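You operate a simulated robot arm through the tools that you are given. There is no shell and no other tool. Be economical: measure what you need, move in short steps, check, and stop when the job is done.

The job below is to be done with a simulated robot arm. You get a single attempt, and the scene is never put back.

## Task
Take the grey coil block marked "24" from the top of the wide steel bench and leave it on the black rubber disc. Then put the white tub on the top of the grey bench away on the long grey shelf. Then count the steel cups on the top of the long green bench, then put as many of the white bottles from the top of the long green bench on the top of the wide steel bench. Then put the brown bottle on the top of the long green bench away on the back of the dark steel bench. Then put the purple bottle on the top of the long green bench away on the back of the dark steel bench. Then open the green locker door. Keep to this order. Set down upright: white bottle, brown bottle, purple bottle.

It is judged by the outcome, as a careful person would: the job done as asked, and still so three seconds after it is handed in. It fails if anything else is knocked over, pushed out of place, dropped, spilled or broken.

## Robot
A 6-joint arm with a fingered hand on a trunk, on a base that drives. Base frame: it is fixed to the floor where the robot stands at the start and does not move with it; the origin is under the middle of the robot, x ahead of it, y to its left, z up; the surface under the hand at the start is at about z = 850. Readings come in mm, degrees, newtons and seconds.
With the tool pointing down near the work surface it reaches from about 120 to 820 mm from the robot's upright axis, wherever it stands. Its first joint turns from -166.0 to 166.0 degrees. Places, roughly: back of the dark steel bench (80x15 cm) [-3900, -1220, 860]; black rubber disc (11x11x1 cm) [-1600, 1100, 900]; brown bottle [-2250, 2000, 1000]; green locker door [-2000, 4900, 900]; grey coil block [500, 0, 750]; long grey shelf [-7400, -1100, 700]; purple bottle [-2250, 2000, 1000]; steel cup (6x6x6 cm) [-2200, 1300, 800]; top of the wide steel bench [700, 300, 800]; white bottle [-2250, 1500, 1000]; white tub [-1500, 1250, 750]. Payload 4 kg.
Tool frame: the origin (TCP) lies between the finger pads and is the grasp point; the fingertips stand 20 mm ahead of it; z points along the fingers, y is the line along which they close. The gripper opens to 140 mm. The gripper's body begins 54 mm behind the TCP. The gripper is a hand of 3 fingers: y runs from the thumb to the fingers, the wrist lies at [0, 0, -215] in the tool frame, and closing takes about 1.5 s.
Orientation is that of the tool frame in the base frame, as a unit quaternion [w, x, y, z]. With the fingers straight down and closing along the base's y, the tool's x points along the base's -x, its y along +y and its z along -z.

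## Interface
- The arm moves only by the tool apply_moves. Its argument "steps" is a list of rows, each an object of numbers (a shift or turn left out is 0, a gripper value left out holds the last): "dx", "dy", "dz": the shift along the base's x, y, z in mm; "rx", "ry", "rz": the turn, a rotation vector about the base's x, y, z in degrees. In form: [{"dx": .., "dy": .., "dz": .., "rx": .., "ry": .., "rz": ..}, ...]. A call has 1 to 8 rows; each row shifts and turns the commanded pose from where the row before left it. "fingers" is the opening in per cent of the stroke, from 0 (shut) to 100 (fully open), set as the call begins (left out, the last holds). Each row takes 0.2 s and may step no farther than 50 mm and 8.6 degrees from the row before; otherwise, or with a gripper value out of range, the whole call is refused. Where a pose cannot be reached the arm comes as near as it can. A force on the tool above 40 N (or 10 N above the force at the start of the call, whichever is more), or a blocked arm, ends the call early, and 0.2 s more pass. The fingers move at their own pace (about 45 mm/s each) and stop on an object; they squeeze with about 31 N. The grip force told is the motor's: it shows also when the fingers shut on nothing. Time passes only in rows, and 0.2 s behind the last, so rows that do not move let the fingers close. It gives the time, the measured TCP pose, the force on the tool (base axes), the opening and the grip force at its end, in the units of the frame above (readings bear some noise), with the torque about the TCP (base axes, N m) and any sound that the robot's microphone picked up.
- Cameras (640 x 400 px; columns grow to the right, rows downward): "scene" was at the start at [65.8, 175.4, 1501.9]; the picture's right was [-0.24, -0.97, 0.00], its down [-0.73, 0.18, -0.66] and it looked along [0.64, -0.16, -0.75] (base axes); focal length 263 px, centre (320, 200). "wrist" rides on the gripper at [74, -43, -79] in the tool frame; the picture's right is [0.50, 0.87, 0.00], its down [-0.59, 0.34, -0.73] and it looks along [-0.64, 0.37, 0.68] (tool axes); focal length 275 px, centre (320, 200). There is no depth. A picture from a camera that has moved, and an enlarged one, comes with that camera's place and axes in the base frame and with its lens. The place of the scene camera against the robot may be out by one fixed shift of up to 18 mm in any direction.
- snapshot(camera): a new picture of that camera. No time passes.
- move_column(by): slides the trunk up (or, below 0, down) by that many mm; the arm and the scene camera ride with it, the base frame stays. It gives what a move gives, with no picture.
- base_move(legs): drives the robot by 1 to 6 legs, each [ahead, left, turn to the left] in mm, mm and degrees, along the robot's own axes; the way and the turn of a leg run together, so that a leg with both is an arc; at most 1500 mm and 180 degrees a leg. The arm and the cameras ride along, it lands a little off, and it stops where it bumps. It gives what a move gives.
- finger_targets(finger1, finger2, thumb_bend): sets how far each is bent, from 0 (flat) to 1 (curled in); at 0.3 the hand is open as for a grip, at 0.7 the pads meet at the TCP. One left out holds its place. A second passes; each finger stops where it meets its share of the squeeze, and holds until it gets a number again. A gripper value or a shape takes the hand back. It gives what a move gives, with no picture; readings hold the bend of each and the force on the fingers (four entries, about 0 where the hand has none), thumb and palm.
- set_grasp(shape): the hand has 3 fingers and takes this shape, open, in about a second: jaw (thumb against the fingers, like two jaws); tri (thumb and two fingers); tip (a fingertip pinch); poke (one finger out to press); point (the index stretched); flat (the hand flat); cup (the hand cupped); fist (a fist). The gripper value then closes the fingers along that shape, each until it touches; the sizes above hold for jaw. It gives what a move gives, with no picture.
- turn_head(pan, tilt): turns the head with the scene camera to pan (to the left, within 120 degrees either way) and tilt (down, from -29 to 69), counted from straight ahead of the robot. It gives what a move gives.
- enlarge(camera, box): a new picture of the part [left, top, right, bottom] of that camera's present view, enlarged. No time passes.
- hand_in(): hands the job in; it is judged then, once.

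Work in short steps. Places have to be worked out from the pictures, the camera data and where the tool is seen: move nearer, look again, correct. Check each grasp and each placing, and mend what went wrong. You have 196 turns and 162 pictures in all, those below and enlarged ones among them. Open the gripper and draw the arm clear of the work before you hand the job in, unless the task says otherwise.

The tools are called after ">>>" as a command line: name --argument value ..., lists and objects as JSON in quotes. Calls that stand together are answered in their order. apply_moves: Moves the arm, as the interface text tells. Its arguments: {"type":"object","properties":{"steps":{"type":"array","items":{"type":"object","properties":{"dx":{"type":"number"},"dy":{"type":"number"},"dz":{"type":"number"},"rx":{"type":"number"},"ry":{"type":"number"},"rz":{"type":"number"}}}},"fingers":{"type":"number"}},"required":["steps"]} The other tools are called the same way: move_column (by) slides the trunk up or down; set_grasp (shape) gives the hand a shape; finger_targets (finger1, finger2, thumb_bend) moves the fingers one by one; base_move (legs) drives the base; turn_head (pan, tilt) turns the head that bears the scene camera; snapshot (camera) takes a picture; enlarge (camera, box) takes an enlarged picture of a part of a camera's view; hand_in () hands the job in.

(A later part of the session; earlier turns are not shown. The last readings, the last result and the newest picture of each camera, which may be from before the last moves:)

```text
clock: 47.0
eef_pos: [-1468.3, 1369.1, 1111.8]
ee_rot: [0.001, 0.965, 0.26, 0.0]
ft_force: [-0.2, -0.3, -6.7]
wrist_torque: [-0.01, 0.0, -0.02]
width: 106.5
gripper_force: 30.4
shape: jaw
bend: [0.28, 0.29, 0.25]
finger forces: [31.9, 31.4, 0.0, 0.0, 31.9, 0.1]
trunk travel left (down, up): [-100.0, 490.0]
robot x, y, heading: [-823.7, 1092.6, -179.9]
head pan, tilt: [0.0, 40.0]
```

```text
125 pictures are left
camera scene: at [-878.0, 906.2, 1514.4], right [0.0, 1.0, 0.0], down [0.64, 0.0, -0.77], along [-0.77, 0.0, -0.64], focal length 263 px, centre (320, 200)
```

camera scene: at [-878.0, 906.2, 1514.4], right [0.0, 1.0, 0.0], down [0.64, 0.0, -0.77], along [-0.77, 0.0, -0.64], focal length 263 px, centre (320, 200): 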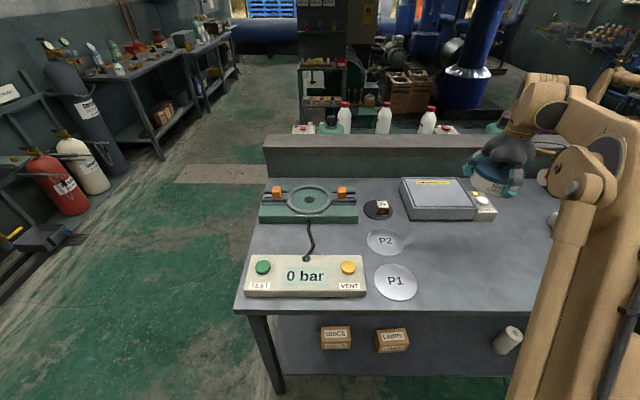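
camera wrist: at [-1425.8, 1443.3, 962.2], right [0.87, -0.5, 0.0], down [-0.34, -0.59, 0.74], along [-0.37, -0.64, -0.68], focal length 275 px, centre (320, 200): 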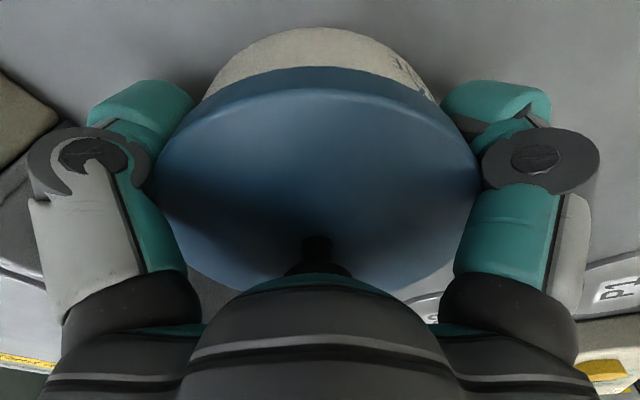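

The tub is in hand. I look down the aisle to the left for the route to the long grey shelf.

>>> base_move --legs '[[-350, 0, 0]]'

>>> turn_head --pan 15 --tilt 15

>>> snapshot --camera "scene"

>>> enlarge --camera "scene" --box '[180, 60, 420, 210]'

```text
clock: 49.3
eef_pos: [-1117.0, 1372.3, 1111.7]
ee_rot: [0.0, 0.966, 0.26, -0.001]
ft_force: [0.5, 0.4, -6.1]
wrist_torque: [-0.02, -0.02, -0.02]
width: 106.4
gripper_force: 31.3
shape: jaw
bend: [0.28, 0.29, 0.25]
finger forces: [32.0, 31.2, 0.0, 0.0, 31.8, 0.0]
trunk travel left (down, up): [-100.0, 490.0]
robot x, y, heading: [-471.6, 1093.2, -179.9]
head pan, tilt: [0.0, 40.0]
```

```text
clock: 50.2
eef_pos: [-1118.3, 1372.8, 1111.1]
ee_rot: [0.0, 0.966, 0.259, -0.001]
ft_force: [-0.4, 0.1, -7.2]
wrist_torque: [-0.01, -0.02, -0.02]
width: 106.6
gripper_force: 31.1
shape: jaw
bend: [0.28, 0.29, 0.25]
finger forces: [31.9, 31.3, 0.1, 0.0, 31.9, 0.0]
trunk travel left (down, up): [-100.0, 490.0]
robot x, y, heading: [-476.4, 1092.8, -179.9]
head pan, tilt: [15.0, 15.0]
```

```text
124 pictures are left
camera scene: at [-535.1, 883.2, 1553.9], right [-0.26, 0.97, 0.0], down [0.25, 0.07, -0.97], along [-0.93, -0.25, -0.26], focal length 263 px, centre (320, 200)
```

scene: 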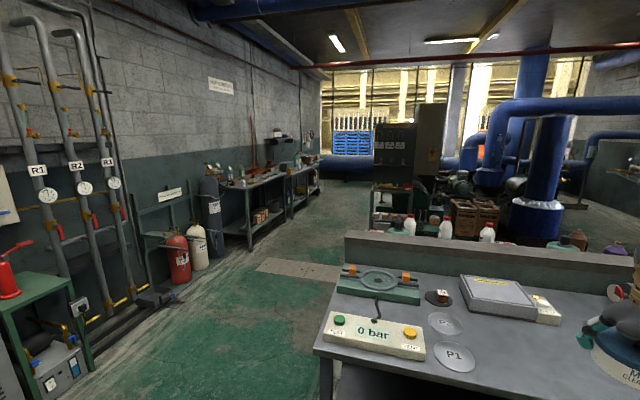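

```text
2.67 times, centred on (300, 135) of scene
camera zoom: at [-535.1, 883.2, 1553.9], right [-0.26, 0.97, 0.0], down [0.25, 0.07, -0.97], along [-0.93, -0.25, -0.26], focal length 700 px, centre (373, 373)
```

zoom: 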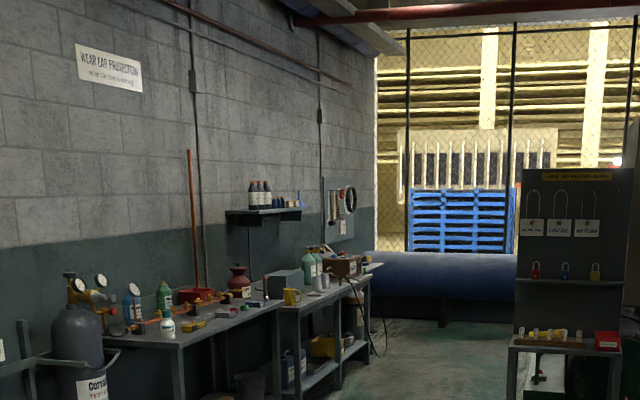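

The aisle runs along y≈0 with the dark bench on the left wall. I tuck the arm in, then drive along the aisle.

>>> apply_moves --steps '[{"dx": 32, "dy": -34}, {"dx": 32, "dy": -34}, {"dx": 32, "dy": -34}, {"dx": 32, "dy": -34}, {"dx": 32, "dy": -34}, {"dx": 32, "dy": -34}, {"dx": 20, "dy": -20}]'

>>> base_move --legs '[[0, 1100, 0], [1500, 0, 0], [1000, 0, 0]]'

>>> turn_head --pan 15 --tilt 15

>>> snapshot --camera "scene"

```text
clock: 51.8
eef_pos: [-905.5, 1147.4, 1112.4]
ee_rot: [0.001, 0.966, 0.259, 0.0]
ft_force: [0.3, 0.5, -7.1]
wrist_torque: [-0.03, 0.03, 0.02]
width: 106.5
gripper_force: 31.2
shape: jaw
bend: [0.28, 0.29, 0.25]
finger forces: [31.1, 31.0, 0.1, 0.1, 32.2, 0.0]
trunk travel left (down, up): [-100.0, 490.0]
robot x, y, heading: [-474.1, 1093.5, -179.6]
head pan, tilt: [15.0, 15.0]
```

```text
clock: 69.2
eef_pos: [-3409.1, 59.1, 1111.3]
ee_rot: [0.0, 0.966, 0.257, -0.001]
ft_force: [-0.7, -0.5, -6.5]
wrist_torque: [0.03, -0.05, 0.01]
width: 106.3
gripper_force: 31.0
shape: jaw
bend: [0.28, 0.29, 0.25]
finger forces: [30.9, 31.2, 0.1, 0.0, 32.2, 0.0]
trunk travel left (down, up): [-100.0, 490.0]
robot x, y, heading: [-2972.3, 3.9, 179.8]
head pan, tilt: [15.0, 15.0]
```

```text
clock: 69.8
eef_pos: [-3407.6, 59.8, 1111.9]
ee_rot: [-0.001, 0.966, 0.257, 0.0]
ft_force: [-0.5, -0.1, -6.8]
wrist_torque: [-0.03, 0.01, 0.01]
width: 106.5
gripper_force: 30.6
shape: jaw
bend: [0.28, 0.29, 0.25]
finger forces: [30.9, 31.2, 0.0, 0.0, 32.3, 0.0]
trunk travel left (down, up): [-100.0, 490.0]
robot x, y, heading: [-2974.0, -0.7, 180.1]
head pan, tilt: [15.0, 15.0]
```

```text
122 pictures are left
camera scene: at [-3038.3, -207.4, 1554.0], right [-0.26, 0.97, 0.0], down [0.25, 0.07, -0.97], along [-0.93, -0.25, -0.26], focal length 263 px, centre (320, 200)
```

scene: 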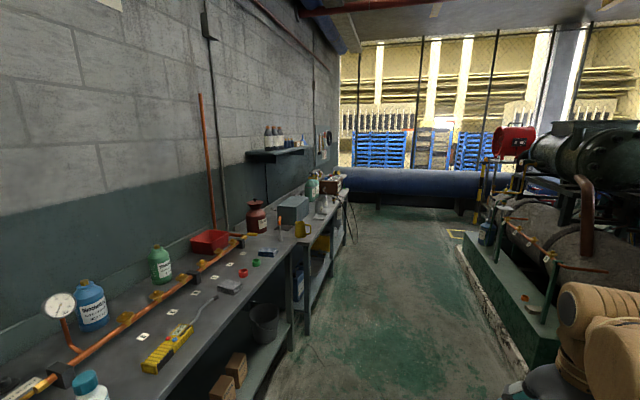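

I drive on along the aisle to about x = -5200 to look for the grey shelf near (-7400, -1100).

>>> base_move --legs '[[1500, 0, 0], [800, 0, 0]]'

>>> turn_head --pan 20 --tilt 20

>>> snapshot --camera "scene"

```text
clock: 81.2
eef_pos: [-5719.5, 41.7, 1111.6]
ee_rot: [0.0, 0.965, 0.263, 0.0]
ft_force: [-0.1, 0.4, -6.1]
wrist_torque: [-0.02, 0.0, 0.01]
width: 106.1
gripper_force: 31.0
shape: jaw
bend: [0.28, 0.29, 0.25]
finger forces: [30.9, 31.1, 0.1, 0.1, 32.3, 0.0]
trunk travel left (down, up): [-100.0, 490.0]
robot x, y, heading: [-5287.1, -11.3, -179.4]
head pan, tilt: [15.0, 15.0]
```

```text
clock: 81.8
eef_pos: [-5719.4, 41.4, 1111.6]
ee_rot: [0.001, 0.965, 0.263, -0.001]
ft_force: [-0.8, 0.6, -6.1]
wrist_torque: [0.01, -0.01, -0.02]
width: 106.4
gripper_force: 30.8
shape: jaw
bend: [0.28, 0.29, 0.25]
finger forces: [30.8, 31.1, 0.0, 0.0, 32.2, 0.1]
trunk travel left (down, up): [-100.0, 490.0]
robot x, y, heading: [-5284.6, -9.8, -179.3]
head pan, tilt: [20.0, 20.0]
```

```text
121 pictures are left
camera scene: at [-5342.4, -228.7, 1545.9], right [-0.35, 0.94, 0.0], down [0.32, 0.12, -0.94], along [-0.88, -0.33, -0.34], focal length 263 px, centre (320, 200)
```

scene: 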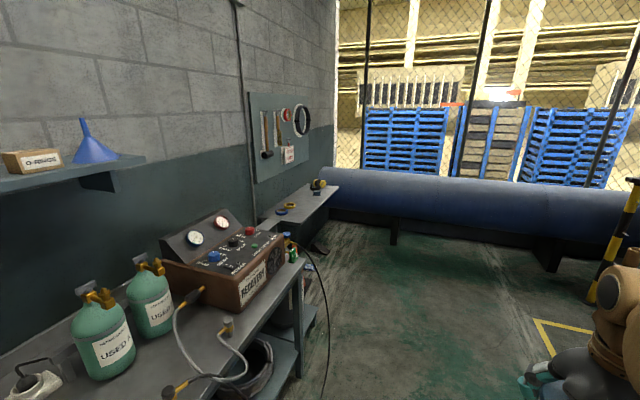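

Beyond the second bench a grey shelf on the wall appears. I enlarge it.

>>> enlarge --camera "scene" --box '[230, 140, 390, 260]'

```text
3.33 times, centred on (310, 200) of scene
camera zoom: at [-5342.4, -228.7, 1545.9], right [-0.35, 0.94, 0.0], down [0.32, 0.12, -0.94], along [-0.88, -0.33, -0.34], focal length 875 px, centre (353, 200)
```

zoom: 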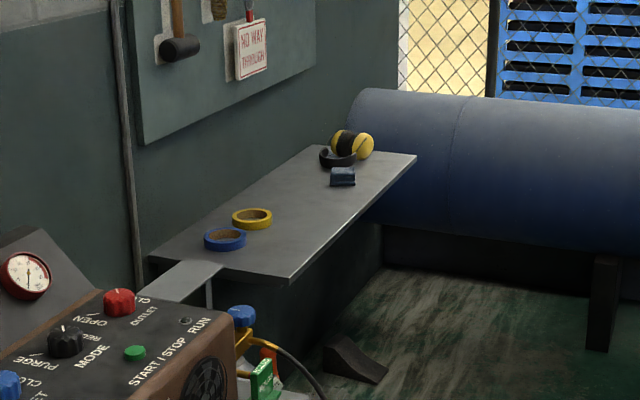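

The shelf runs past x ≈ -6700 along the wall with free room in the middle. I drive closer and look at it.

>>> base_move --legs '[[1500, 0, 0]]'

>>> turn_head --pan 60 --tilt 30

>>> snapshot --camera "scene"

```text
clock: 89.2
eef_pos: [-7213.3, 27.0, 1110.8]
ee_rot: [0.001, 0.965, 0.264, 0.0]
ft_force: [0.2, 0.9, -7.4]
wrist_torque: [-0.04, -0.04, -0.01]
width: 106.5
gripper_force: 31.3
shape: jaw
bend: [0.28, 0.29, 0.25]
finger forces: [30.8, 31.1, 0.0, 0.0, 32.3, 0.0]
trunk travel left (down, up): [-100.0, 490.0]
robot x, y, heading: [-6778.3, -23.0, -179.3]
head pan, tilt: [20.0, 20.0]
```

```text
clock: 90.3
eef_pos: [-7211.7, 26.7, 1111.0]
ee_rot: [0.001, 0.965, 0.264, -0.001]
ft_force: [0.6, 0.2, -6.3]
wrist_torque: [0.01, -0.01, 0.02]
width: 106.3
gripper_force: 31.0
shape: jaw
bend: [0.28, 0.29, 0.25]
finger forces: [30.8, 31.1, 0.0, 0.0, 32.3, 0.1]
trunk travel left (down, up): [-100.0, 490.0]
robot x, y, heading: [-6779.3, -26.4, -179.4]
head pan, tilt: [60.0, 30.0]
```

```text
119 pictures are left
camera scene: at [-6793.3, -289.6, 1529.8], right [-0.87, 0.49, 0.0], down [0.25, 0.44, -0.87], along [-0.43, -0.75, -0.5], focal length 263 px, centre (320, 200)
```

scene: 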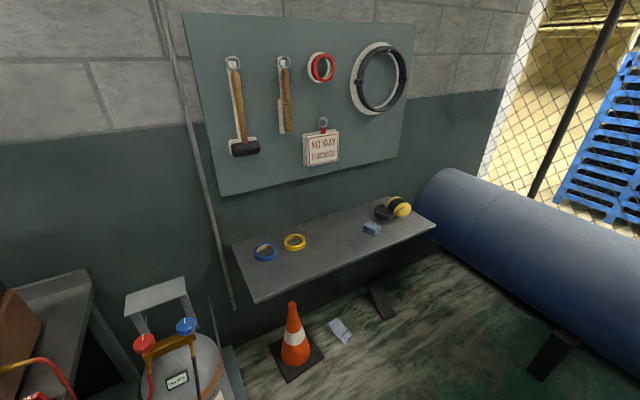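

Triangulation: shelf at z≈726, front edge y≈-967, x from -6919 to -7860; a free spot at about (-7370, -1095). I turn to face it and line up.

>>> base_move --legs '[[0, 0, 89.4], [0, -590, 0], [250, 0, 0]]'

>>> turn_head --pan 0 --tilt 40

>>> snapshot --camera "scene"

```text
clock: 98.9
eef_pos: [-7434.7, -706.3, 1111.8]
ee_rot: [0.001, 0.503, 0.864, 0.001]
ft_force: [-0.8, 0.0, -6.8]
wrist_torque: [0.07, -0.01, 0.0]
width: 105.8
gripper_force: 31.3
shape: jaw
bend: [0.28, 0.29, 0.25]
finger forces: [29.1, 31.2, 0.0, 0.0, 32.3, 0.0]
trunk travel left (down, up): [-100.0, 490.0]
robot x, y, heading: [-7372.2, -274.4, -90.3]
head pan, tilt: [60.0, 30.0]
```

```text
clock: 100.2
eef_pos: [-7432.8, -704.9, 1110.9]
ee_rot: [0.001, 0.503, 0.864, 0.0]
ft_force: [0.0, -0.6, -5.4]
wrist_torque: [-0.02, -0.01, -0.01]
width: 105.9
gripper_force: 31.4
shape: jaw
bend: [0.28, 0.29, 0.25]
finger forces: [29.1, 31.1, 0.1, 0.0, 32.3, 0.0]
trunk travel left (down, up): [-100.0, 490.0]
robot x, y, heading: [-7372.7, -272.3, -90.6]
head pan, tilt: [0.0, 40.0]
```

```text
118 pictures are left
camera scene: at [-7175.3, -336.3, 1514.4], right [-1.0, 0.01, 0.0], down [0.0, 0.64, -0.77], along [-0.01, -0.77, -0.64], focal length 263 px, centre (320, 200)
```

scene: 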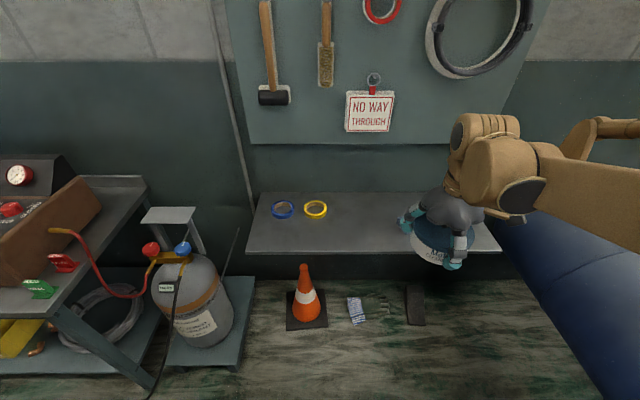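

The tape positions confirm the map. I lower the trunk 100 mm, drive 165 mm ahead, then bring the tub over the free spot.

>>> move_column --by -100

>>> base_move --legs '[[165, 0, 0]]'

>>> apply_moves --steps '[{"dx": 20, "dy": -40}, {"dx": 20, "dy": -40}, {"dx": 20, "dy": -40}, {"dy": -45}, {"dy": -45}, {"dz": -45}, {"dz": -45}, {"dz": 0}]'

>>> snapshot --camera "scene"

>>> snapshot --camera "wrist"

```text
clock: 101.5
eef_pos: [-7432.9, -704.7, 1011.2]
ee_rot: [0.001, 0.503, 0.864, -0.001]
ft_force: [0.4, -0.4, -7.1]
wrist_torque: [0.0, -0.05, 0.0]
width: 105.9
gripper_force: 31.0
shape: jaw
bend: [0.28, 0.29, 0.25]
finger forces: [29.1, 31.2, 0.1, 0.1, 32.4, 0.1]
trunk travel left (down, up): [0.0, 590.0]
robot x, y, heading: [-7374.2, -275.2, -90.3]
head pan, tilt: [0.0, 40.0]
```

```text
clock: 102.9
eef_pos: [-7436.0, -871.1, 1011.3]
ee_rot: [0.001, 0.504, 0.864, 0.0]
ft_force: [-0.3, 0.4, -6.2]
wrist_torque: [0.03, -0.01, -0.03]
width: 105.8
gripper_force: 30.9
shape: jaw
bend: [0.28, 0.29, 0.25]
finger forces: [29.1, 31.2, 0.0, 0.0, 32.3, 0.1]
trunk travel left (down, up): [0.0, 590.0]
robot x, y, heading: [-7372.6, -439.1, -90.3]
head pan, tilt: [0.0, 40.0]
```

```text
clock: 104.7
eef_pos: [-7374.1, -1081.1, 922.0]
ee_rot: [0.001, 0.504, 0.864, -0.001]
ft_force: [-0.1, -0.1, -6.8]
wrist_torque: [0.02, 0.02, -0.03]
width: 105.6
gripper_force: 31.0
shape: jaw
bend: [0.28, 0.29, 0.25]
finger forces: [29.0, 31.2, 0.0, 0.0, 32.2, 0.0]
trunk travel left (down, up): [0.0, 590.0]
robot x, y, heading: [-7375.7, -439.3, -90.7]
head pan, tilt: [0.0, 40.0]
```

```text
117 pictures are left
camera scene: at [-7176.6, -502.6, 1414.4], right [-1.0, 0.01, 0.0], down [0.01, 0.64, -0.77], along [-0.01, -0.77, -0.64], focal length 263 px, centre (320, 200)
```

scene: 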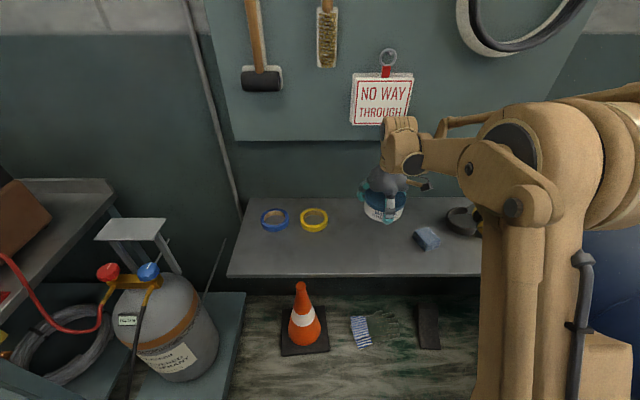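

```text
116 pictures are left
camera wrist: at [-7448.6, -1036.5, 1002.3], right [0.51, 0.86, 0.0], down [0.58, -0.34, 0.73], along [0.63, -0.37, -0.68], focal length 275 px, centre (320, 200)
```

wrist: 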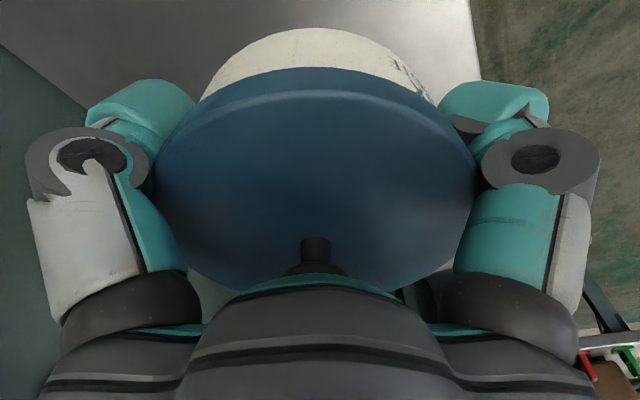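

The spot beside the tapes is clear. I lower the tub toward the shelf.

>>> apply_moves --steps '[{"dy": -15, "dz": -45}, {"dz": -45}, {"dz": -40}, {"dz": -10}, {"dz": -4}, {"dz": -3}, {"dz": -3}, {"dz": 0}]'

```text
clock: 106.5
eef_pos: [-7375.0, -1095.2, 771.9]
ee_rot: [0.001, 0.503, 0.864, -0.001]
ft_force: [-0.5, -0.2, -2.0]
wrist_torque: [0.15, -0.16, -0.03]
width: 105.3
gripper_force: 31.2
shape: jaw
bend: [0.28, 0.28, 0.25]
finger forces: [29.5, 31.8, 0.0, 0.0, 33.0, 0.0]
trunk travel left (down, up): [0.0, 590.0]
robot x, y, heading: [-7376.0, -438.6, -90.5]
head pan, tilt: [0.0, 40.0]
```

The load is starting to rest on the shelf; two more small steps.

>>> apply_moves --steps '[{"dz": -1.5}, {"dz": -1.5}, {"dz": 0}]'

>>> snapshot --camera "scene"

```text
clock: 107.3
eef_pos: [-7375.5, -1094.1, 770.1]
ee_rot: [0.001, 0.503, 0.864, -0.002]
ft_force: [-2.0, -8.1, 25.2]
wrist_torque: [0.42, -0.15, -0.03]
width: 103.1
gripper_force: 31.0
shape: jaw
bend: [0.28, 0.28, 0.24]
finger forces: [33.8, 32.9, 0.0, 0.0, 34.2, 0.1]
trunk travel left (down, up): [0.0, 590.0]
robot x, y, heading: [-7376.2, -443.4, -90.6]
head pan, tilt: [0.0, 40.0]
```

```text
115 pictures are left
camera scene: at [-7176.8, -500.3, 1414.8], right [-1.0, 0.01, 0.0], down [0.01, 0.64, -0.77], along [-0.01, -0.77, -0.64], focal length 263 px, centre (320, 200)
```

scene: 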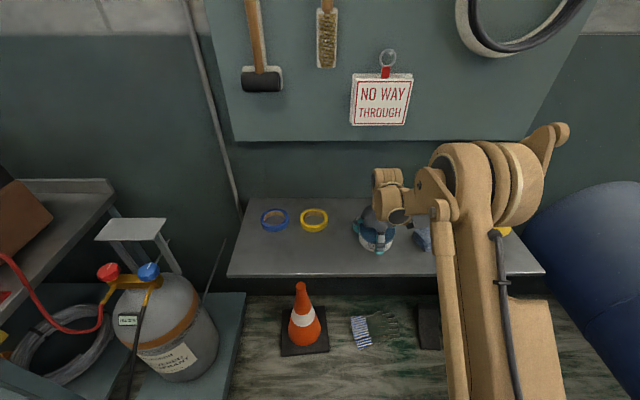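

The tub rests on the shelf. I ease up 1 mm, open and lift away.

>>> apply_moves --steps '[{"dz": 1}, {"dz": 0}, {"dz": 0}, {"dz": 0}, {"dz": 0}]' --fingers 100

>>> apply_moves --steps '[{"dz": 15}, {"dz": 35}, {"dz": 50}, {"dz": 50}, {"dz": 50}, {"dy": 50}, {"dy": 50}, {"dy": 50}]'

>>> snapshot --camera "scene"

```text
clock: 108.5
eef_pos: [-7375.3, -1094.3, 770.4]
ee_rot: [0.001, 0.504, 0.864, -0.002]
ft_force: [-5.7, -5.9, 21.6]
wrist_torque: [-0.02, 0.18, -0.05]
width: 139.7
gripper_force: 0.0
shape: jaw
bend: [0.28, 0.28, 0.27]
finger forces: [5.5, 6.1, 0.1, 0.0, 14.5, 0.1]
trunk travel left (down, up): [0.0, 590.0]
robot x, y, heading: [-7377.6, -437.2, -90.2]
head pan, tilt: [0.0, 40.0]
```

```text
clock: 110.3
eef_pos: [-7374.8, -944.2, 969.4]
ee_rot: [0.0, 0.503, 0.864, -0.001]
ft_force: [0.4, -0.9, -1.0]
wrist_torque: [0.02, 0.01, 0.03]
width: 140.0
gripper_force: 0.1
shape: jaw
bend: [0.3, 0.3, 0.3]
finger forces: [0.0, 0.1, 0.0, 0.1, 0.0, 0.0]
trunk travel left (down, up): [0.0, 590.0]
robot x, y, heading: [-7374.6, -439.3, -90.4]
head pan, tilt: [0.0, 40.0]
```

```text
114 pictures are left
camera scene: at [-7176.6, -501.2, 1414.5], right [-1.0, 0.01, 0.0], down [0.01, 0.64, -0.77], along [-0.01, -0.77, -0.64], focal length 263 px, centre (320, 200)
```

scene: 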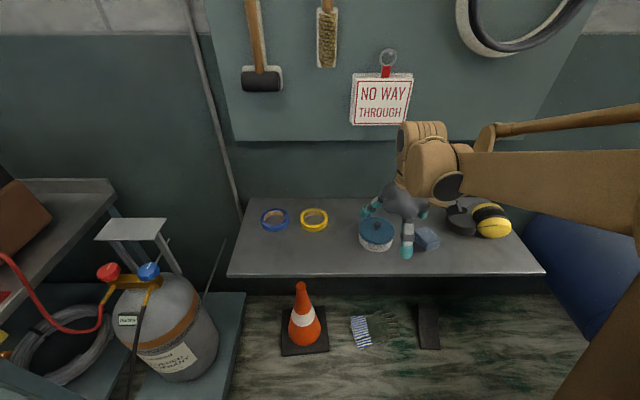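

The tub is in place. I raise the trunk, back off, turn round and drive back toward the green bench.

>>> move_column --by 150

>>> base_move --legs '[[-420, 0, 0], [0, 0, 90.4], [1500, 0, 0], [1500, 0, 0], [600, 0, 0]]'

>>> turn_head --pan 40 --tilt 20

>>> snapshot --camera "scene"

```text
clock: 112.1
eef_pos: [-7373.4, -946.8, 1118.4]
ee_rot: [0.0, 0.504, 0.864, -0.001]
ft_force: [-0.2, -0.1, 0.4]
wrist_torque: [0.0, -0.01, 0.02]
width: 140.0
gripper_force: 0.0
shape: jaw
bend: [0.3, 0.3, 0.3]
finger forces: [0.0, 0.1, 0.1, 0.0, 0.0, 0.0]
trunk travel left (down, up): [-150.0, 440.0]
robot x, y, heading: [-7377.6, -440.6, -90.3]
head pan, tilt: [0.0, 40.0]
```

```text
clock: 135.6
eef_pos: [-3260.1, 10.4, 1117.7]
ee_rot: [0.0, -0.263, 0.965, 0.0]
ft_force: [-0.6, -0.2, 0.3]
wrist_torque: [0.01, 0.01, 0.01]
width: 140.1
gripper_force: 0.1
shape: jaw
bend: [0.3, 0.3, 0.3]
finger forces: [0.1, 0.0, 0.1, 0.1, 0.0, 0.0]
trunk travel left (down, up): [-150.0, 440.0]
robot x, y, heading: [-3769.7, -1.6, 0.4]
head pan, tilt: [0.0, 40.0]
```

```text
clock: 136.6
eef_pos: [-3261.0, 11.2, 1118.5]
ee_rot: [0.001, -0.264, 0.964, -0.001]
ft_force: [-0.6, 0.2, -0.6]
wrist_torque: [-0.03, 0.03, -0.01]
width: 140.1
gripper_force: 0.1
shape: jaw
bend: [0.3, 0.3, 0.3]
finger forces: [0.0, 0.0, 0.1, 0.0, 0.0, 0.1]
trunk travel left (down, up): [-150.0, 440.0]
robot x, y, heading: [-3769.7, 1.2, 0.6]
head pan, tilt: [40.0, 20.0]
```

```text
113 pictures are left
camera scene: at [-3709.1, 255.2, 1595.8], right [0.65, -0.76, 0.0], down [-0.26, -0.22, -0.94], along [0.71, 0.61, -0.34], focal length 263 px, centre (320, 200)
```

scene: 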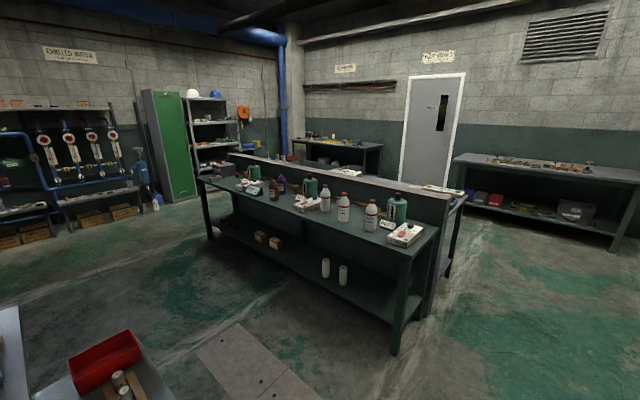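

The whole green bench is visible: front edge x≈-2515, y from 710 to 2980. I enlarge it to identify the cups and bottles.

>>> enlarge --camera "scene" --box '[190, 140, 470, 315]'

>>> apply_moves --steps '[{"dx": -45}, {"dx": -45}, {"dx": -45}, {"dx": -35, "dz": 20}]'

>>> base_move --legs '[[700, 0, 0], [0, 1200, 0]]'

>>> turn_head --pan 10 --tilt 38

>>> snapshot --camera "scene"

```text
2.29 times, centred on (330, 228) of scene
camera zoom: at [-3709.1, 255.2, 1595.8], right [0.65, -0.76, 0.0], down [-0.26, -0.22, -0.94], along [0.71, 0.61, -0.34], focal length 600 px, centre (297, 137)
```

zoom: 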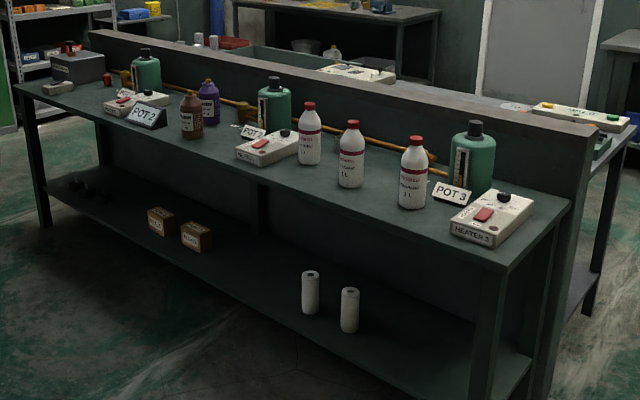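

```text
clock: 137.6
eef_pos: [-3431.2, 11.9, 1139.1]
ee_rot: [0.001, -0.263, 0.965, 0.0]
ft_force: [-0.3, 0.4, 0.7]
wrist_torque: [0.04, -0.03, 0.0]
width: 139.9
gripper_force: 0.1
shape: jaw
bend: [0.3, 0.3, 0.3]
finger forces: [0.0, 0.0, 0.0, 0.1, 0.0, 0.0]
trunk travel left (down, up): [-150.0, 440.0]
robot x, y, heading: [-3770.4, 2.8, 0.9]
head pan, tilt: [40.0, 20.0]
```

```text
clock: 147.2
eef_pos: [-2737.6, 1210.7, 1138.8]
ee_rot: [0.002, -0.261, 0.965, -0.001]
ft_force: [-0.7, -0.3, 0.1]
wrist_torque: [0.0, 0.0, 0.02]
width: 140.1
gripper_force: 0.0
shape: jaw
bend: [0.3, 0.3, 0.3]
finger forces: [0.1, 0.0, 0.1, 0.0, 0.0, 0.0]
trunk travel left (down, up): [-150.0, 440.0]
robot x, y, heading: [-3080.5, 1204.4, 0.3]
head pan, tilt: [40.0, 20.0]
```

```text
clock: 148.1
eef_pos: [-2738.2, 1210.8, 1138.7]
ee_rot: [0.001, -0.26, 0.966, -0.001]
ft_force: [0.0, -0.7, -0.2]
wrist_torque: [-0.01, 0.0, -0.01]
width: 139.9
gripper_force: 0.0
shape: jaw
bend: [0.3, 0.3, 0.3]
finger forces: [0.0, 0.0, 0.1, 0.0, 0.0, 0.0]
trunk travel left (down, up): [-150.0, 440.0]
robot x, y, heading: [-3073.7, 1203.8, 0.2]
head pan, tilt: [10.0, 38.0]
```

```text
111 pictures are left
camera scene: at [-3001.7, 1411.8, 1567.5], right [0.18, -0.98, 0.0], down [-0.61, -0.11, -0.79], along [0.78, 0.14, -0.62], focal length 263 px, centre (320, 200)
```

scene: 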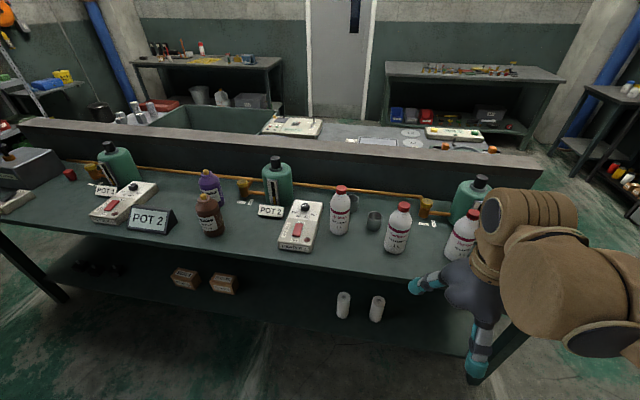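

A steel cup is visible at (374, 220). I raise the trunk and enlarge several parts to count all cups reliably.

>>> move_column --by 350

>>> turn_head --pan 0 --tilt 55

>>> snapshot --camera "scene"

>>> turn_head --pan 40 --tilt 45

>>> snapshot --camera "scene"

```text
clock: 151.5
eef_pos: [-2738.4, 1210.8, 1489.3]
ee_rot: [0.001, -0.26, 0.966, -0.001]
ft_force: [0.4, -0.4, 0.1]
wrist_torque: [0.0, 0.0, 0.02]
width: 140.1
gripper_force: 0.2
shape: jaw
bend: [0.3, 0.3, 0.3]
finger forces: [0.0, 0.1, 0.0, 0.0, 0.0, 0.1]
trunk travel left (down, up): [-500.0, 90.0]
robot x, y, heading: [-3077.3, 1201.9, -0.0]
head pan, tilt: [10.0, 38.0]
```

```text
clock: 152.3
eef_pos: [-2738.3, 1210.7, 1488.8]
ee_rot: [0.0, -0.26, 0.966, 0.0]
ft_force: [-0.6, 0.0, -1.2]
wrist_torque: [0.04, 0.0, 0.0]
width: 139.8
gripper_force: 0.0
shape: jaw
bend: [0.3, 0.3, 0.3]
finger forces: [0.0, 0.1, 0.0, 0.0, 0.0, 0.1]
trunk travel left (down, up): [-500.0, 90.0]
robot x, y, heading: [-3078.3, 1205.8, 0.1]
head pan, tilt: [0.0, 55.0]
```

```text
110 pictures are left
camera scene: at [-3014.4, 1396.8, 1893.8], right [0.0, -1.0, 0.0], down [-0.82, 0.0, -0.57], along [0.57, 0.0, -0.82], focal length 263 px, centre (320, 200)
```

scene: 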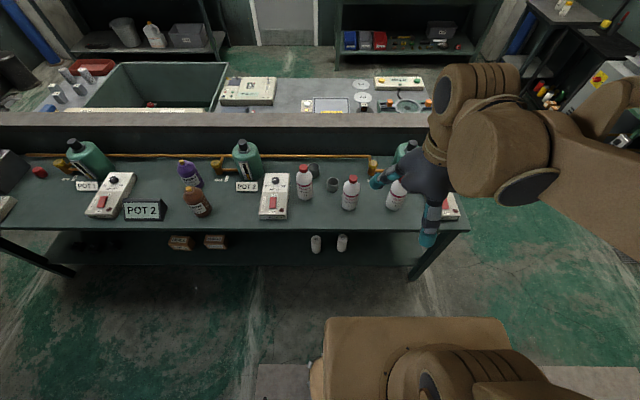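

```text
clock: 153.4
eef_pos: [-2737.3, 1211.5, 1488.4]
ee_rot: [0.001, -0.26, 0.966, -0.001]
ft_force: [-0.3, -0.7, 0.2]
wrist_torque: [-0.04, 0.02, 0.01]
width: 140.1
gripper_force: 0.0
shape: jaw
bend: [0.3, 0.3, 0.3]
finger forces: [0.0, 0.0, 0.1, 0.0, 0.0, 0.0]
trunk travel left (down, up): [-500.0, 90.0]
robot x, y, heading: [-3074.2, 1204.9, -0.0]
head pan, tilt: [40.0, 45.0]
```

```text
109 pictures are left
camera scene: at [-3024.4, 1448.9, 1907.2], right [0.65, -0.76, 0.0], down [-0.54, -0.46, -0.71], along [0.54, 0.46, -0.71], focal length 263 px, centre (320, 200)
```

scene: 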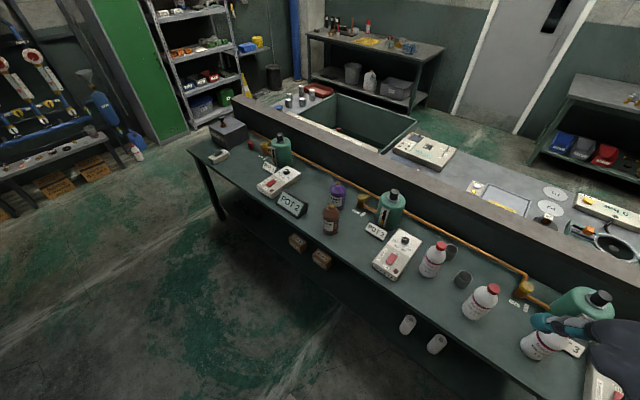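

Two cups appear near the first white bottle. I enlarge, then strafe to see the right end that the arm hides.

>>> enlarge --camera "scene" --box '[320, 170, 640, 370]'

>>> enlarge --camera "scene" --box '[180, 100, 420, 250]'

>>> apply_moves --steps '[{"dy": -45}, {"dy": -45}, {"dy": -45}, {"dy": -45}, {"dy": -45}]'

>>> turn_head --pan 0 --tilt 50

>>> enlarge --camera "scene" --box '[200, 80, 520, 280]'

```text
2.00 times, centred on (480, 270) of scene
camera zoom: at [-3024.4, 1448.9, 1907.2], right [0.65, -0.76, 0.0], down [-0.54, -0.46, -0.71], along [0.54, 0.46, -0.71], focal length 525 px, centre (0, 60)
```

zoom: 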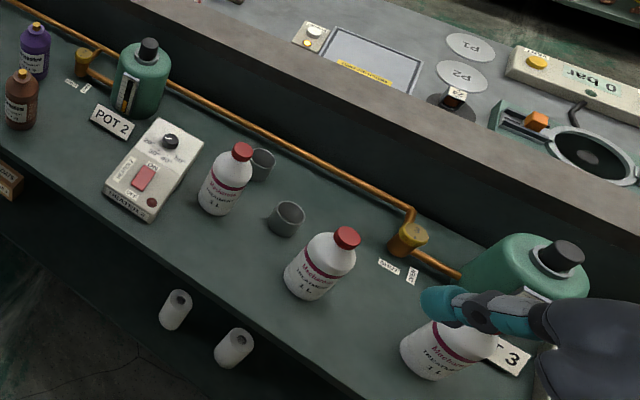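

```text
2.67 times, centred on (300, 175) of scene
camera zoom: at [-3024.4, 1448.9, 1907.2], right [0.65, -0.76, 0.0], down [-0.54, -0.46, -0.71], along [0.54, 0.46, -0.71], focal length 700 px, centre (373, 267)
```

zoom: 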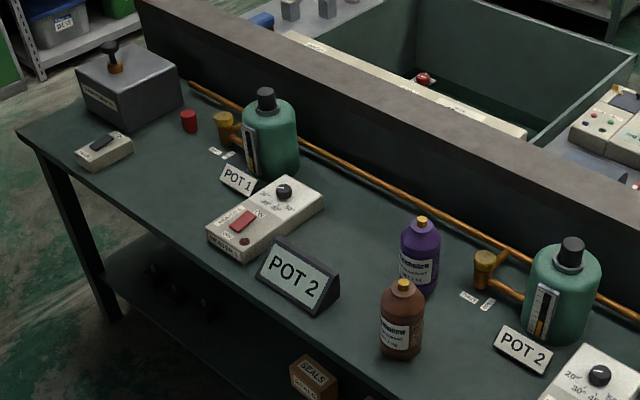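

```text
clock: 154.6
eef_pos: [-2736.8, 984.1, 1487.9]
ee_rot: [0.002, -0.261, 0.965, 0.0]
ft_force: [0.5, -0.9, 0.0]
wrist_torque: [0.02, 0.02, -0.02]
width: 139.9
gripper_force: 0.0
shape: jaw
bend: [0.3, 0.3, 0.3]
finger forces: [0.1, 0.0, 0.0, 0.1, 0.0, 0.0]
trunk travel left (down, up): [-500.0, 90.0]
robot x, y, heading: [-3072.4, 1200.2, 0.3]
head pan, tilt: [40.0, 45.0]
```

```text
clock: 155.7
eef_pos: [-2736.5, 985.6, 1488.6]
ee_rot: [0.001, -0.26, 0.965, 0.001]
ft_force: [-0.4, 0.8, -0.7]
wrist_torque: [0.04, -0.03, 0.04]
width: 140.0
gripper_force: 0.1
shape: jaw
bend: [0.3, 0.3, 0.3]
finger forces: [0.0, 0.0, 0.1, 0.0, 0.0, 0.0]
trunk travel left (down, up): [-500.0, 90.0]
robot x, y, heading: [-3077.6, 1201.8, 0.2]
head pan, tilt: [0.0, 50.0]
```

```text
2.00 times, centred on (360, 180) of scene
camera zoom: at [-3009.5, 1396.6, 1900.3], right [0.0, -1.0, 0.0], down [-0.77, 0.0, -0.64], along [0.64, 0.0, -0.77], focal length 525 px, centre (240, 240)
```

zoom: 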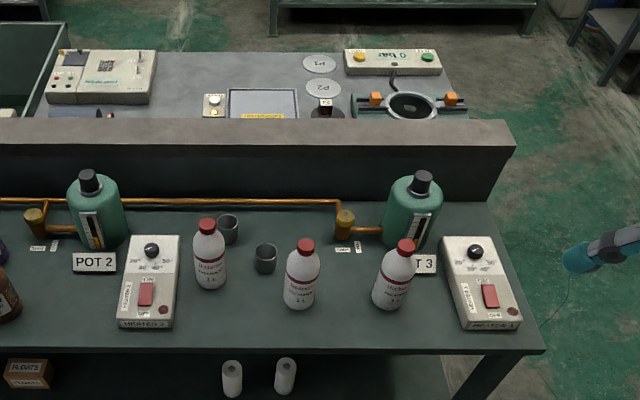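

I count two steel cups: beside and behind the middle-left white bottle (I will verify with the wrist camera from above). The middle white bottle is at about (-2328, 1260), top about 1050. I move nearer and bring the hand above it.

>>> base_move --legs '[[100, 0, 0]]'

>>> move_column --by -250

>>> apply_moves --steps '[{"dx": 33, "dy": 33}, {"dx": 33, "dy": 33}, {"dx": 33, "dy": 33}, {"dx": 33, "dy": 33}, {"dx": 33, "dy": 33}, {"dx": 33, "dy": 33}, {"dx": 33, "dy": 33}, {"dx": 33, "dy": 33}]' --fingers 60

>>> snapshot --camera "wrist"

>>> snapshot --camera "scene"

```text
clock: 156.8
eef_pos: [-2636.9, 985.7, 1488.6]
ee_rot: [0.001, -0.26, 0.966, 0.0]
ft_force: [0.3, 0.1, -0.8]
wrist_torque: [0.0, 0.03, -0.02]
width: 139.8
gripper_force: 0.0
shape: jaw
bend: [0.3, 0.3, 0.3]
finger forces: [0.1, 0.0, 0.0, 0.0, 0.0, 0.0]
trunk travel left (down, up): [-500.0, 90.0]
robot x, y, heading: [-2975.3, 1204.1, 0.4]
head pan, tilt: [0.0, 50.0]
```

```text
clock: 159.4
eef_pos: [-2637.8, 985.2, 1239.1]
ee_rot: [0.002, -0.26, 0.966, 0.0]
ft_force: [0.2, 0.4, 0.3]
wrist_torque: [0.01, -0.02, -0.01]
width: 139.8
gripper_force: 0.0
shape: jaw
bend: [0.3, 0.3, 0.3]
finger forces: [0.0, 0.0, 0.0, 0.0, 0.0, 0.0]
trunk travel left (down, up): [-250.0, 340.0]
robot x, y, heading: [-2973.6, 1206.5, 0.3]
head pan, tilt: [0.0, 50.0]
```

```text
clock: 161.2
eef_pos: [-2371.4, 1251.2, 1238.7]
ee_rot: [0.001, -0.26, 0.966, -0.001]
ft_force: [-0.4, 0.7, -0.5]
wrist_torque: [-0.01, 0.02, -0.02]
width: 84.7
gripper_force: 0.1
shape: jaw
bend: [0.3, 0.3, 0.29]
finger forces: [0.0, 0.1, 0.0, 0.0, 0.0, 0.0]
trunk travel left (down, up): [-250.0, 340.0]
robot x, y, heading: [-2976.5, 1205.6, 0.0]
head pan, tilt: [0.0, 50.0]
```

```text
105 pictures are left
camera wrist: at [-2415.3, 1178.0, 1319.5], right [-0.87, 0.5, 0.0], down [0.34, 0.59, 0.73], along [0.37, 0.64, -0.68], focal length 275 px, centre (320, 200)
```

wrist: 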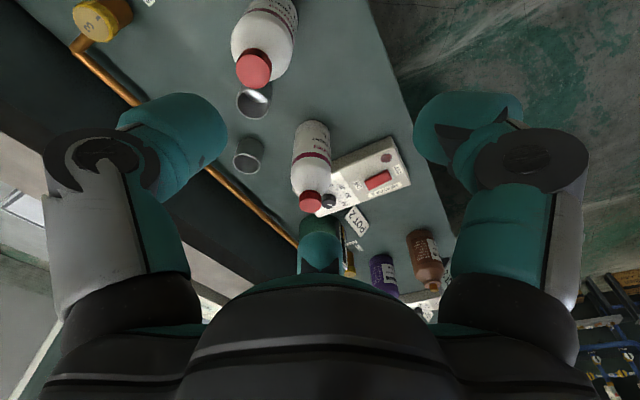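

```text
104 pictures are left
camera scene: at [-2907.5, 1398.1, 1650.1], right [0.0, -1.0, 0.0], down [-0.77, 0.0, -0.64], along [0.64, 0.0, -0.77], focal length 263 px, centre (320, 200)
```

scene: 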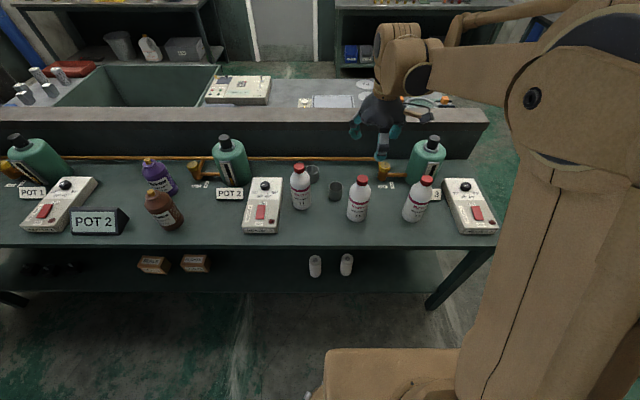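

The wrist camera shows two cups clearly. The cap triangulates to about (-2288, 1249, 1010). I go above it and lower.

>>> apply_moves --steps '[{"dx": 42, "dy": -1}, {"dx": 41, "dy": -1}, {"dz": -50}, {"dz": -50}, {"dz": -20}, {"dz": 0}]'

>>> snapshot --camera "wrist"

>>> snapshot --camera "scene"

```text
clock: 162.6
eef_pos: [-2289.9, 1248.4, 1119.2]
ee_rot: [0.0, -0.261, 0.965, 0.0]
ft_force: [-0.7, 0.0, -0.8]
wrist_torque: [-0.01, -0.02, 0.02]
width: 84.7
gripper_force: 0.1
shape: jaw
bend: [0.3, 0.3, 0.29]
finger forces: [0.0, 0.0, 0.1, 0.0, 0.0, 0.0]
trunk travel left (down, up): [-250.0, 340.0]
robot x, y, heading: [-2976.6, 1203.9, 0.2]
head pan, tilt: [0.0, 50.0]
```

```text
103 pictures are left
camera wrist: at [-2333.6, 1174.8, 1199.4], right [-0.87, 0.5, 0.0], down [0.34, 0.59, 0.74], along [0.37, 0.64, -0.68], focal length 275 px, centre (320, 200)
```

wrist: 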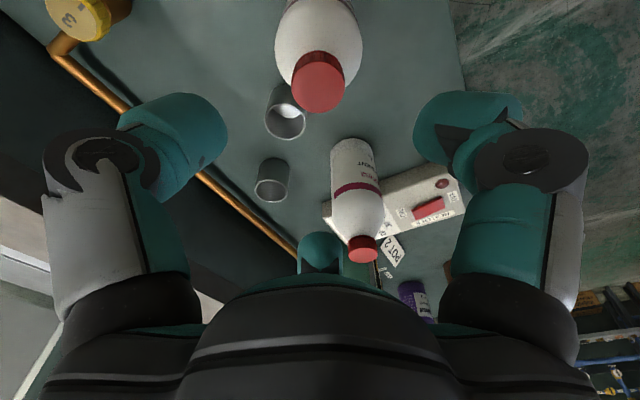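

```text
102 pictures are left
camera scene: at [-2908.9, 1397.1, 1650.3], right [0.0, -1.0, 0.0], down [-0.77, 0.0, -0.64], along [0.64, 0.0, -0.77], focal length 263 px, centre (320, 200)
```

scene: 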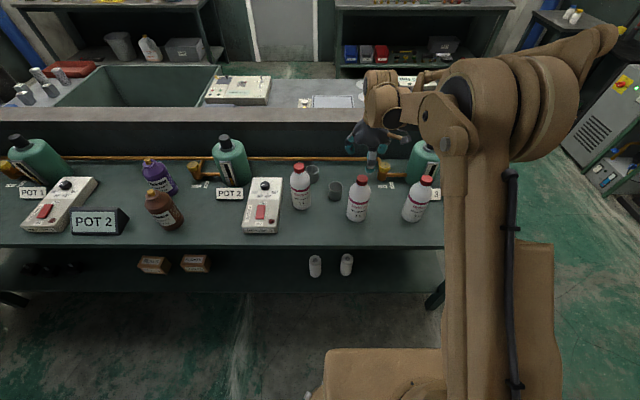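

Cap centre confirmed at (-2288, 1250), top z≈1008, diameter ~37 mm. I descend to TCP z≈990 and close on the cap.

>>> apply_moves --steps '[{"dx": 2, "dy": 1, "dz": -45}, {"dz": -45}, {"dz": -38}, {"dz": 0}]'

>>> apply_moves --steps '[{"dz": 0}, {"dz": 0}, {"dz": 0}, {"dz": 0}, {"dz": 0}, {"dz": 0}, {"dz": 0}]' --fingers 0

>>> snapshot --camera "wrist"

>>> enlarge --camera "scene" --box '[280, 100, 460, 250]'

```text
clock: 163.6
eef_pos: [-2289.5, 1250.3, 990.4]
ee_rot: [0.001, -0.261, 0.965, 0.0]
ft_force: [-0.6, -0.5, 0.7]
wrist_torque: [0.01, 0.0, 0.02]
width: 84.6
gripper_force: 0.0
shape: jaw
bend: [0.3, 0.3, 0.29]
finger forces: [0.0, 0.1, 0.0, 0.0, 0.1, 0.0]
trunk travel left (down, up): [-250.0, 340.0]
robot x, y, heading: [-2975.5, 1201.4, 0.4]
head pan, tilt: [0.0, 50.0]
```

```text
clock: 165.2
eef_pos: [-2287.3, 1249.1, 990.2]
ee_rot: [0.001, -0.261, 0.965, 0.0]
ft_force: [1.1, -0.1, 5.1]
wrist_torque: [0.32, 0.09, 0.0]
width: 36.1
gripper_force: 30.9
shape: jaw
bend: [0.46, 0.44, 0.46]
finger forces: [24.5, 25.3, 0.1, 0.0, 22.2, 0.0]
trunk travel left (down, up): [-250.0, 340.0]
robot x, y, heading: [-2974.2, 1204.5, 0.3]
head pan, tilt: [0.0, 50.0]
```

```text
101 pictures are left
camera wrist: at [-2332.1, 1176.3, 1071.2], right [-0.87, 0.5, 0.0], down [0.34, 0.59, 0.74], along [0.37, 0.64, -0.68], focal length 275 px, centre (320, 200)
```

wrist: 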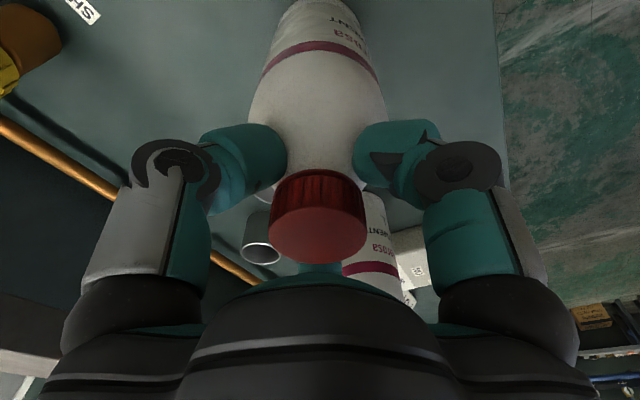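

```text
2.67 times, centred on (370, 175) of scene
camera zoom: at [-2909.3, 1397.2, 1650.3], right [0.0, -1.0, 0.0], down [-0.77, 0.0, -0.64], along [0.64, 0.0, -0.77], focal length 700 px, centre (187, 267)
```

zoom: 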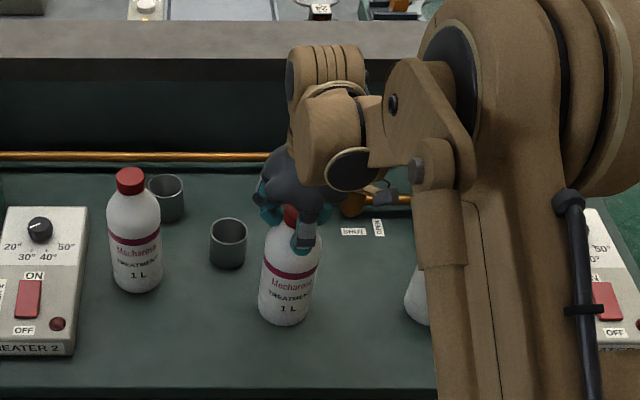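

Gripped at the cap with 31 N. I lift straight up in steps.

>>> apply_moves --steps '[{"dz": 10}, {"dz": 30}, {"dz": 50}, {"dz": 50}, {"dz": 50}, {"dz": 50}, {"dz": 0}]'

>>> snapshot --camera "wrist"

>>> snapshot --camera "scene"

```text
clock: 166.8
eef_pos: [-2286.9, 1247.6, 1231.3]
ee_rot: [-0.001, -0.261, 0.965, 0.0]
ft_force: [0.8, 0.7, -10.0]
wrist_torque: [0.02, 0.04, -0.02]
width: 32.9
gripper_force: 30.9
shape: jaw
bend: [0.99, 0.47, 0.47]
finger forces: [22.6, 25.5, 0.1, 0.0, 22.7, 0.0]
trunk travel left (down, up): [-250.0, 340.0]
robot x, y, heading: [-2970.2, 1200.8, 0.2]
head pan, tilt: [0.0, 50.0]
```

```text
99 pictures are left
camera wrist: at [-2330.3, 1174.1, 1312.3], right [-0.87, 0.5, 0.0], down [0.34, 0.59, 0.73], along [0.37, 0.64, -0.68], focal length 275 px, centre (320, 200)
```

wrist: 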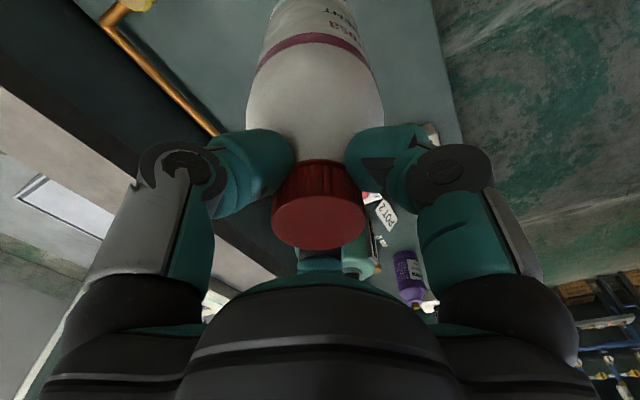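

```text
98 pictures are left
camera scene: at [-2907.0, 1397.3, 1650.1], right [0.0, -1.0, 0.0], down [-0.77, 0.0, -0.64], along [0.64, 0.0, -0.77], focal length 263 px, centre (320, 200)
```

scene: 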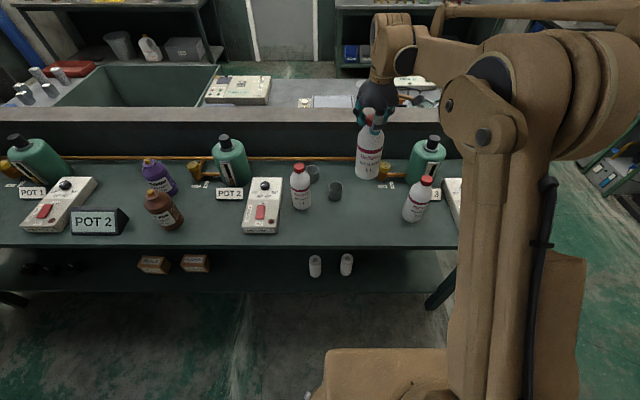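

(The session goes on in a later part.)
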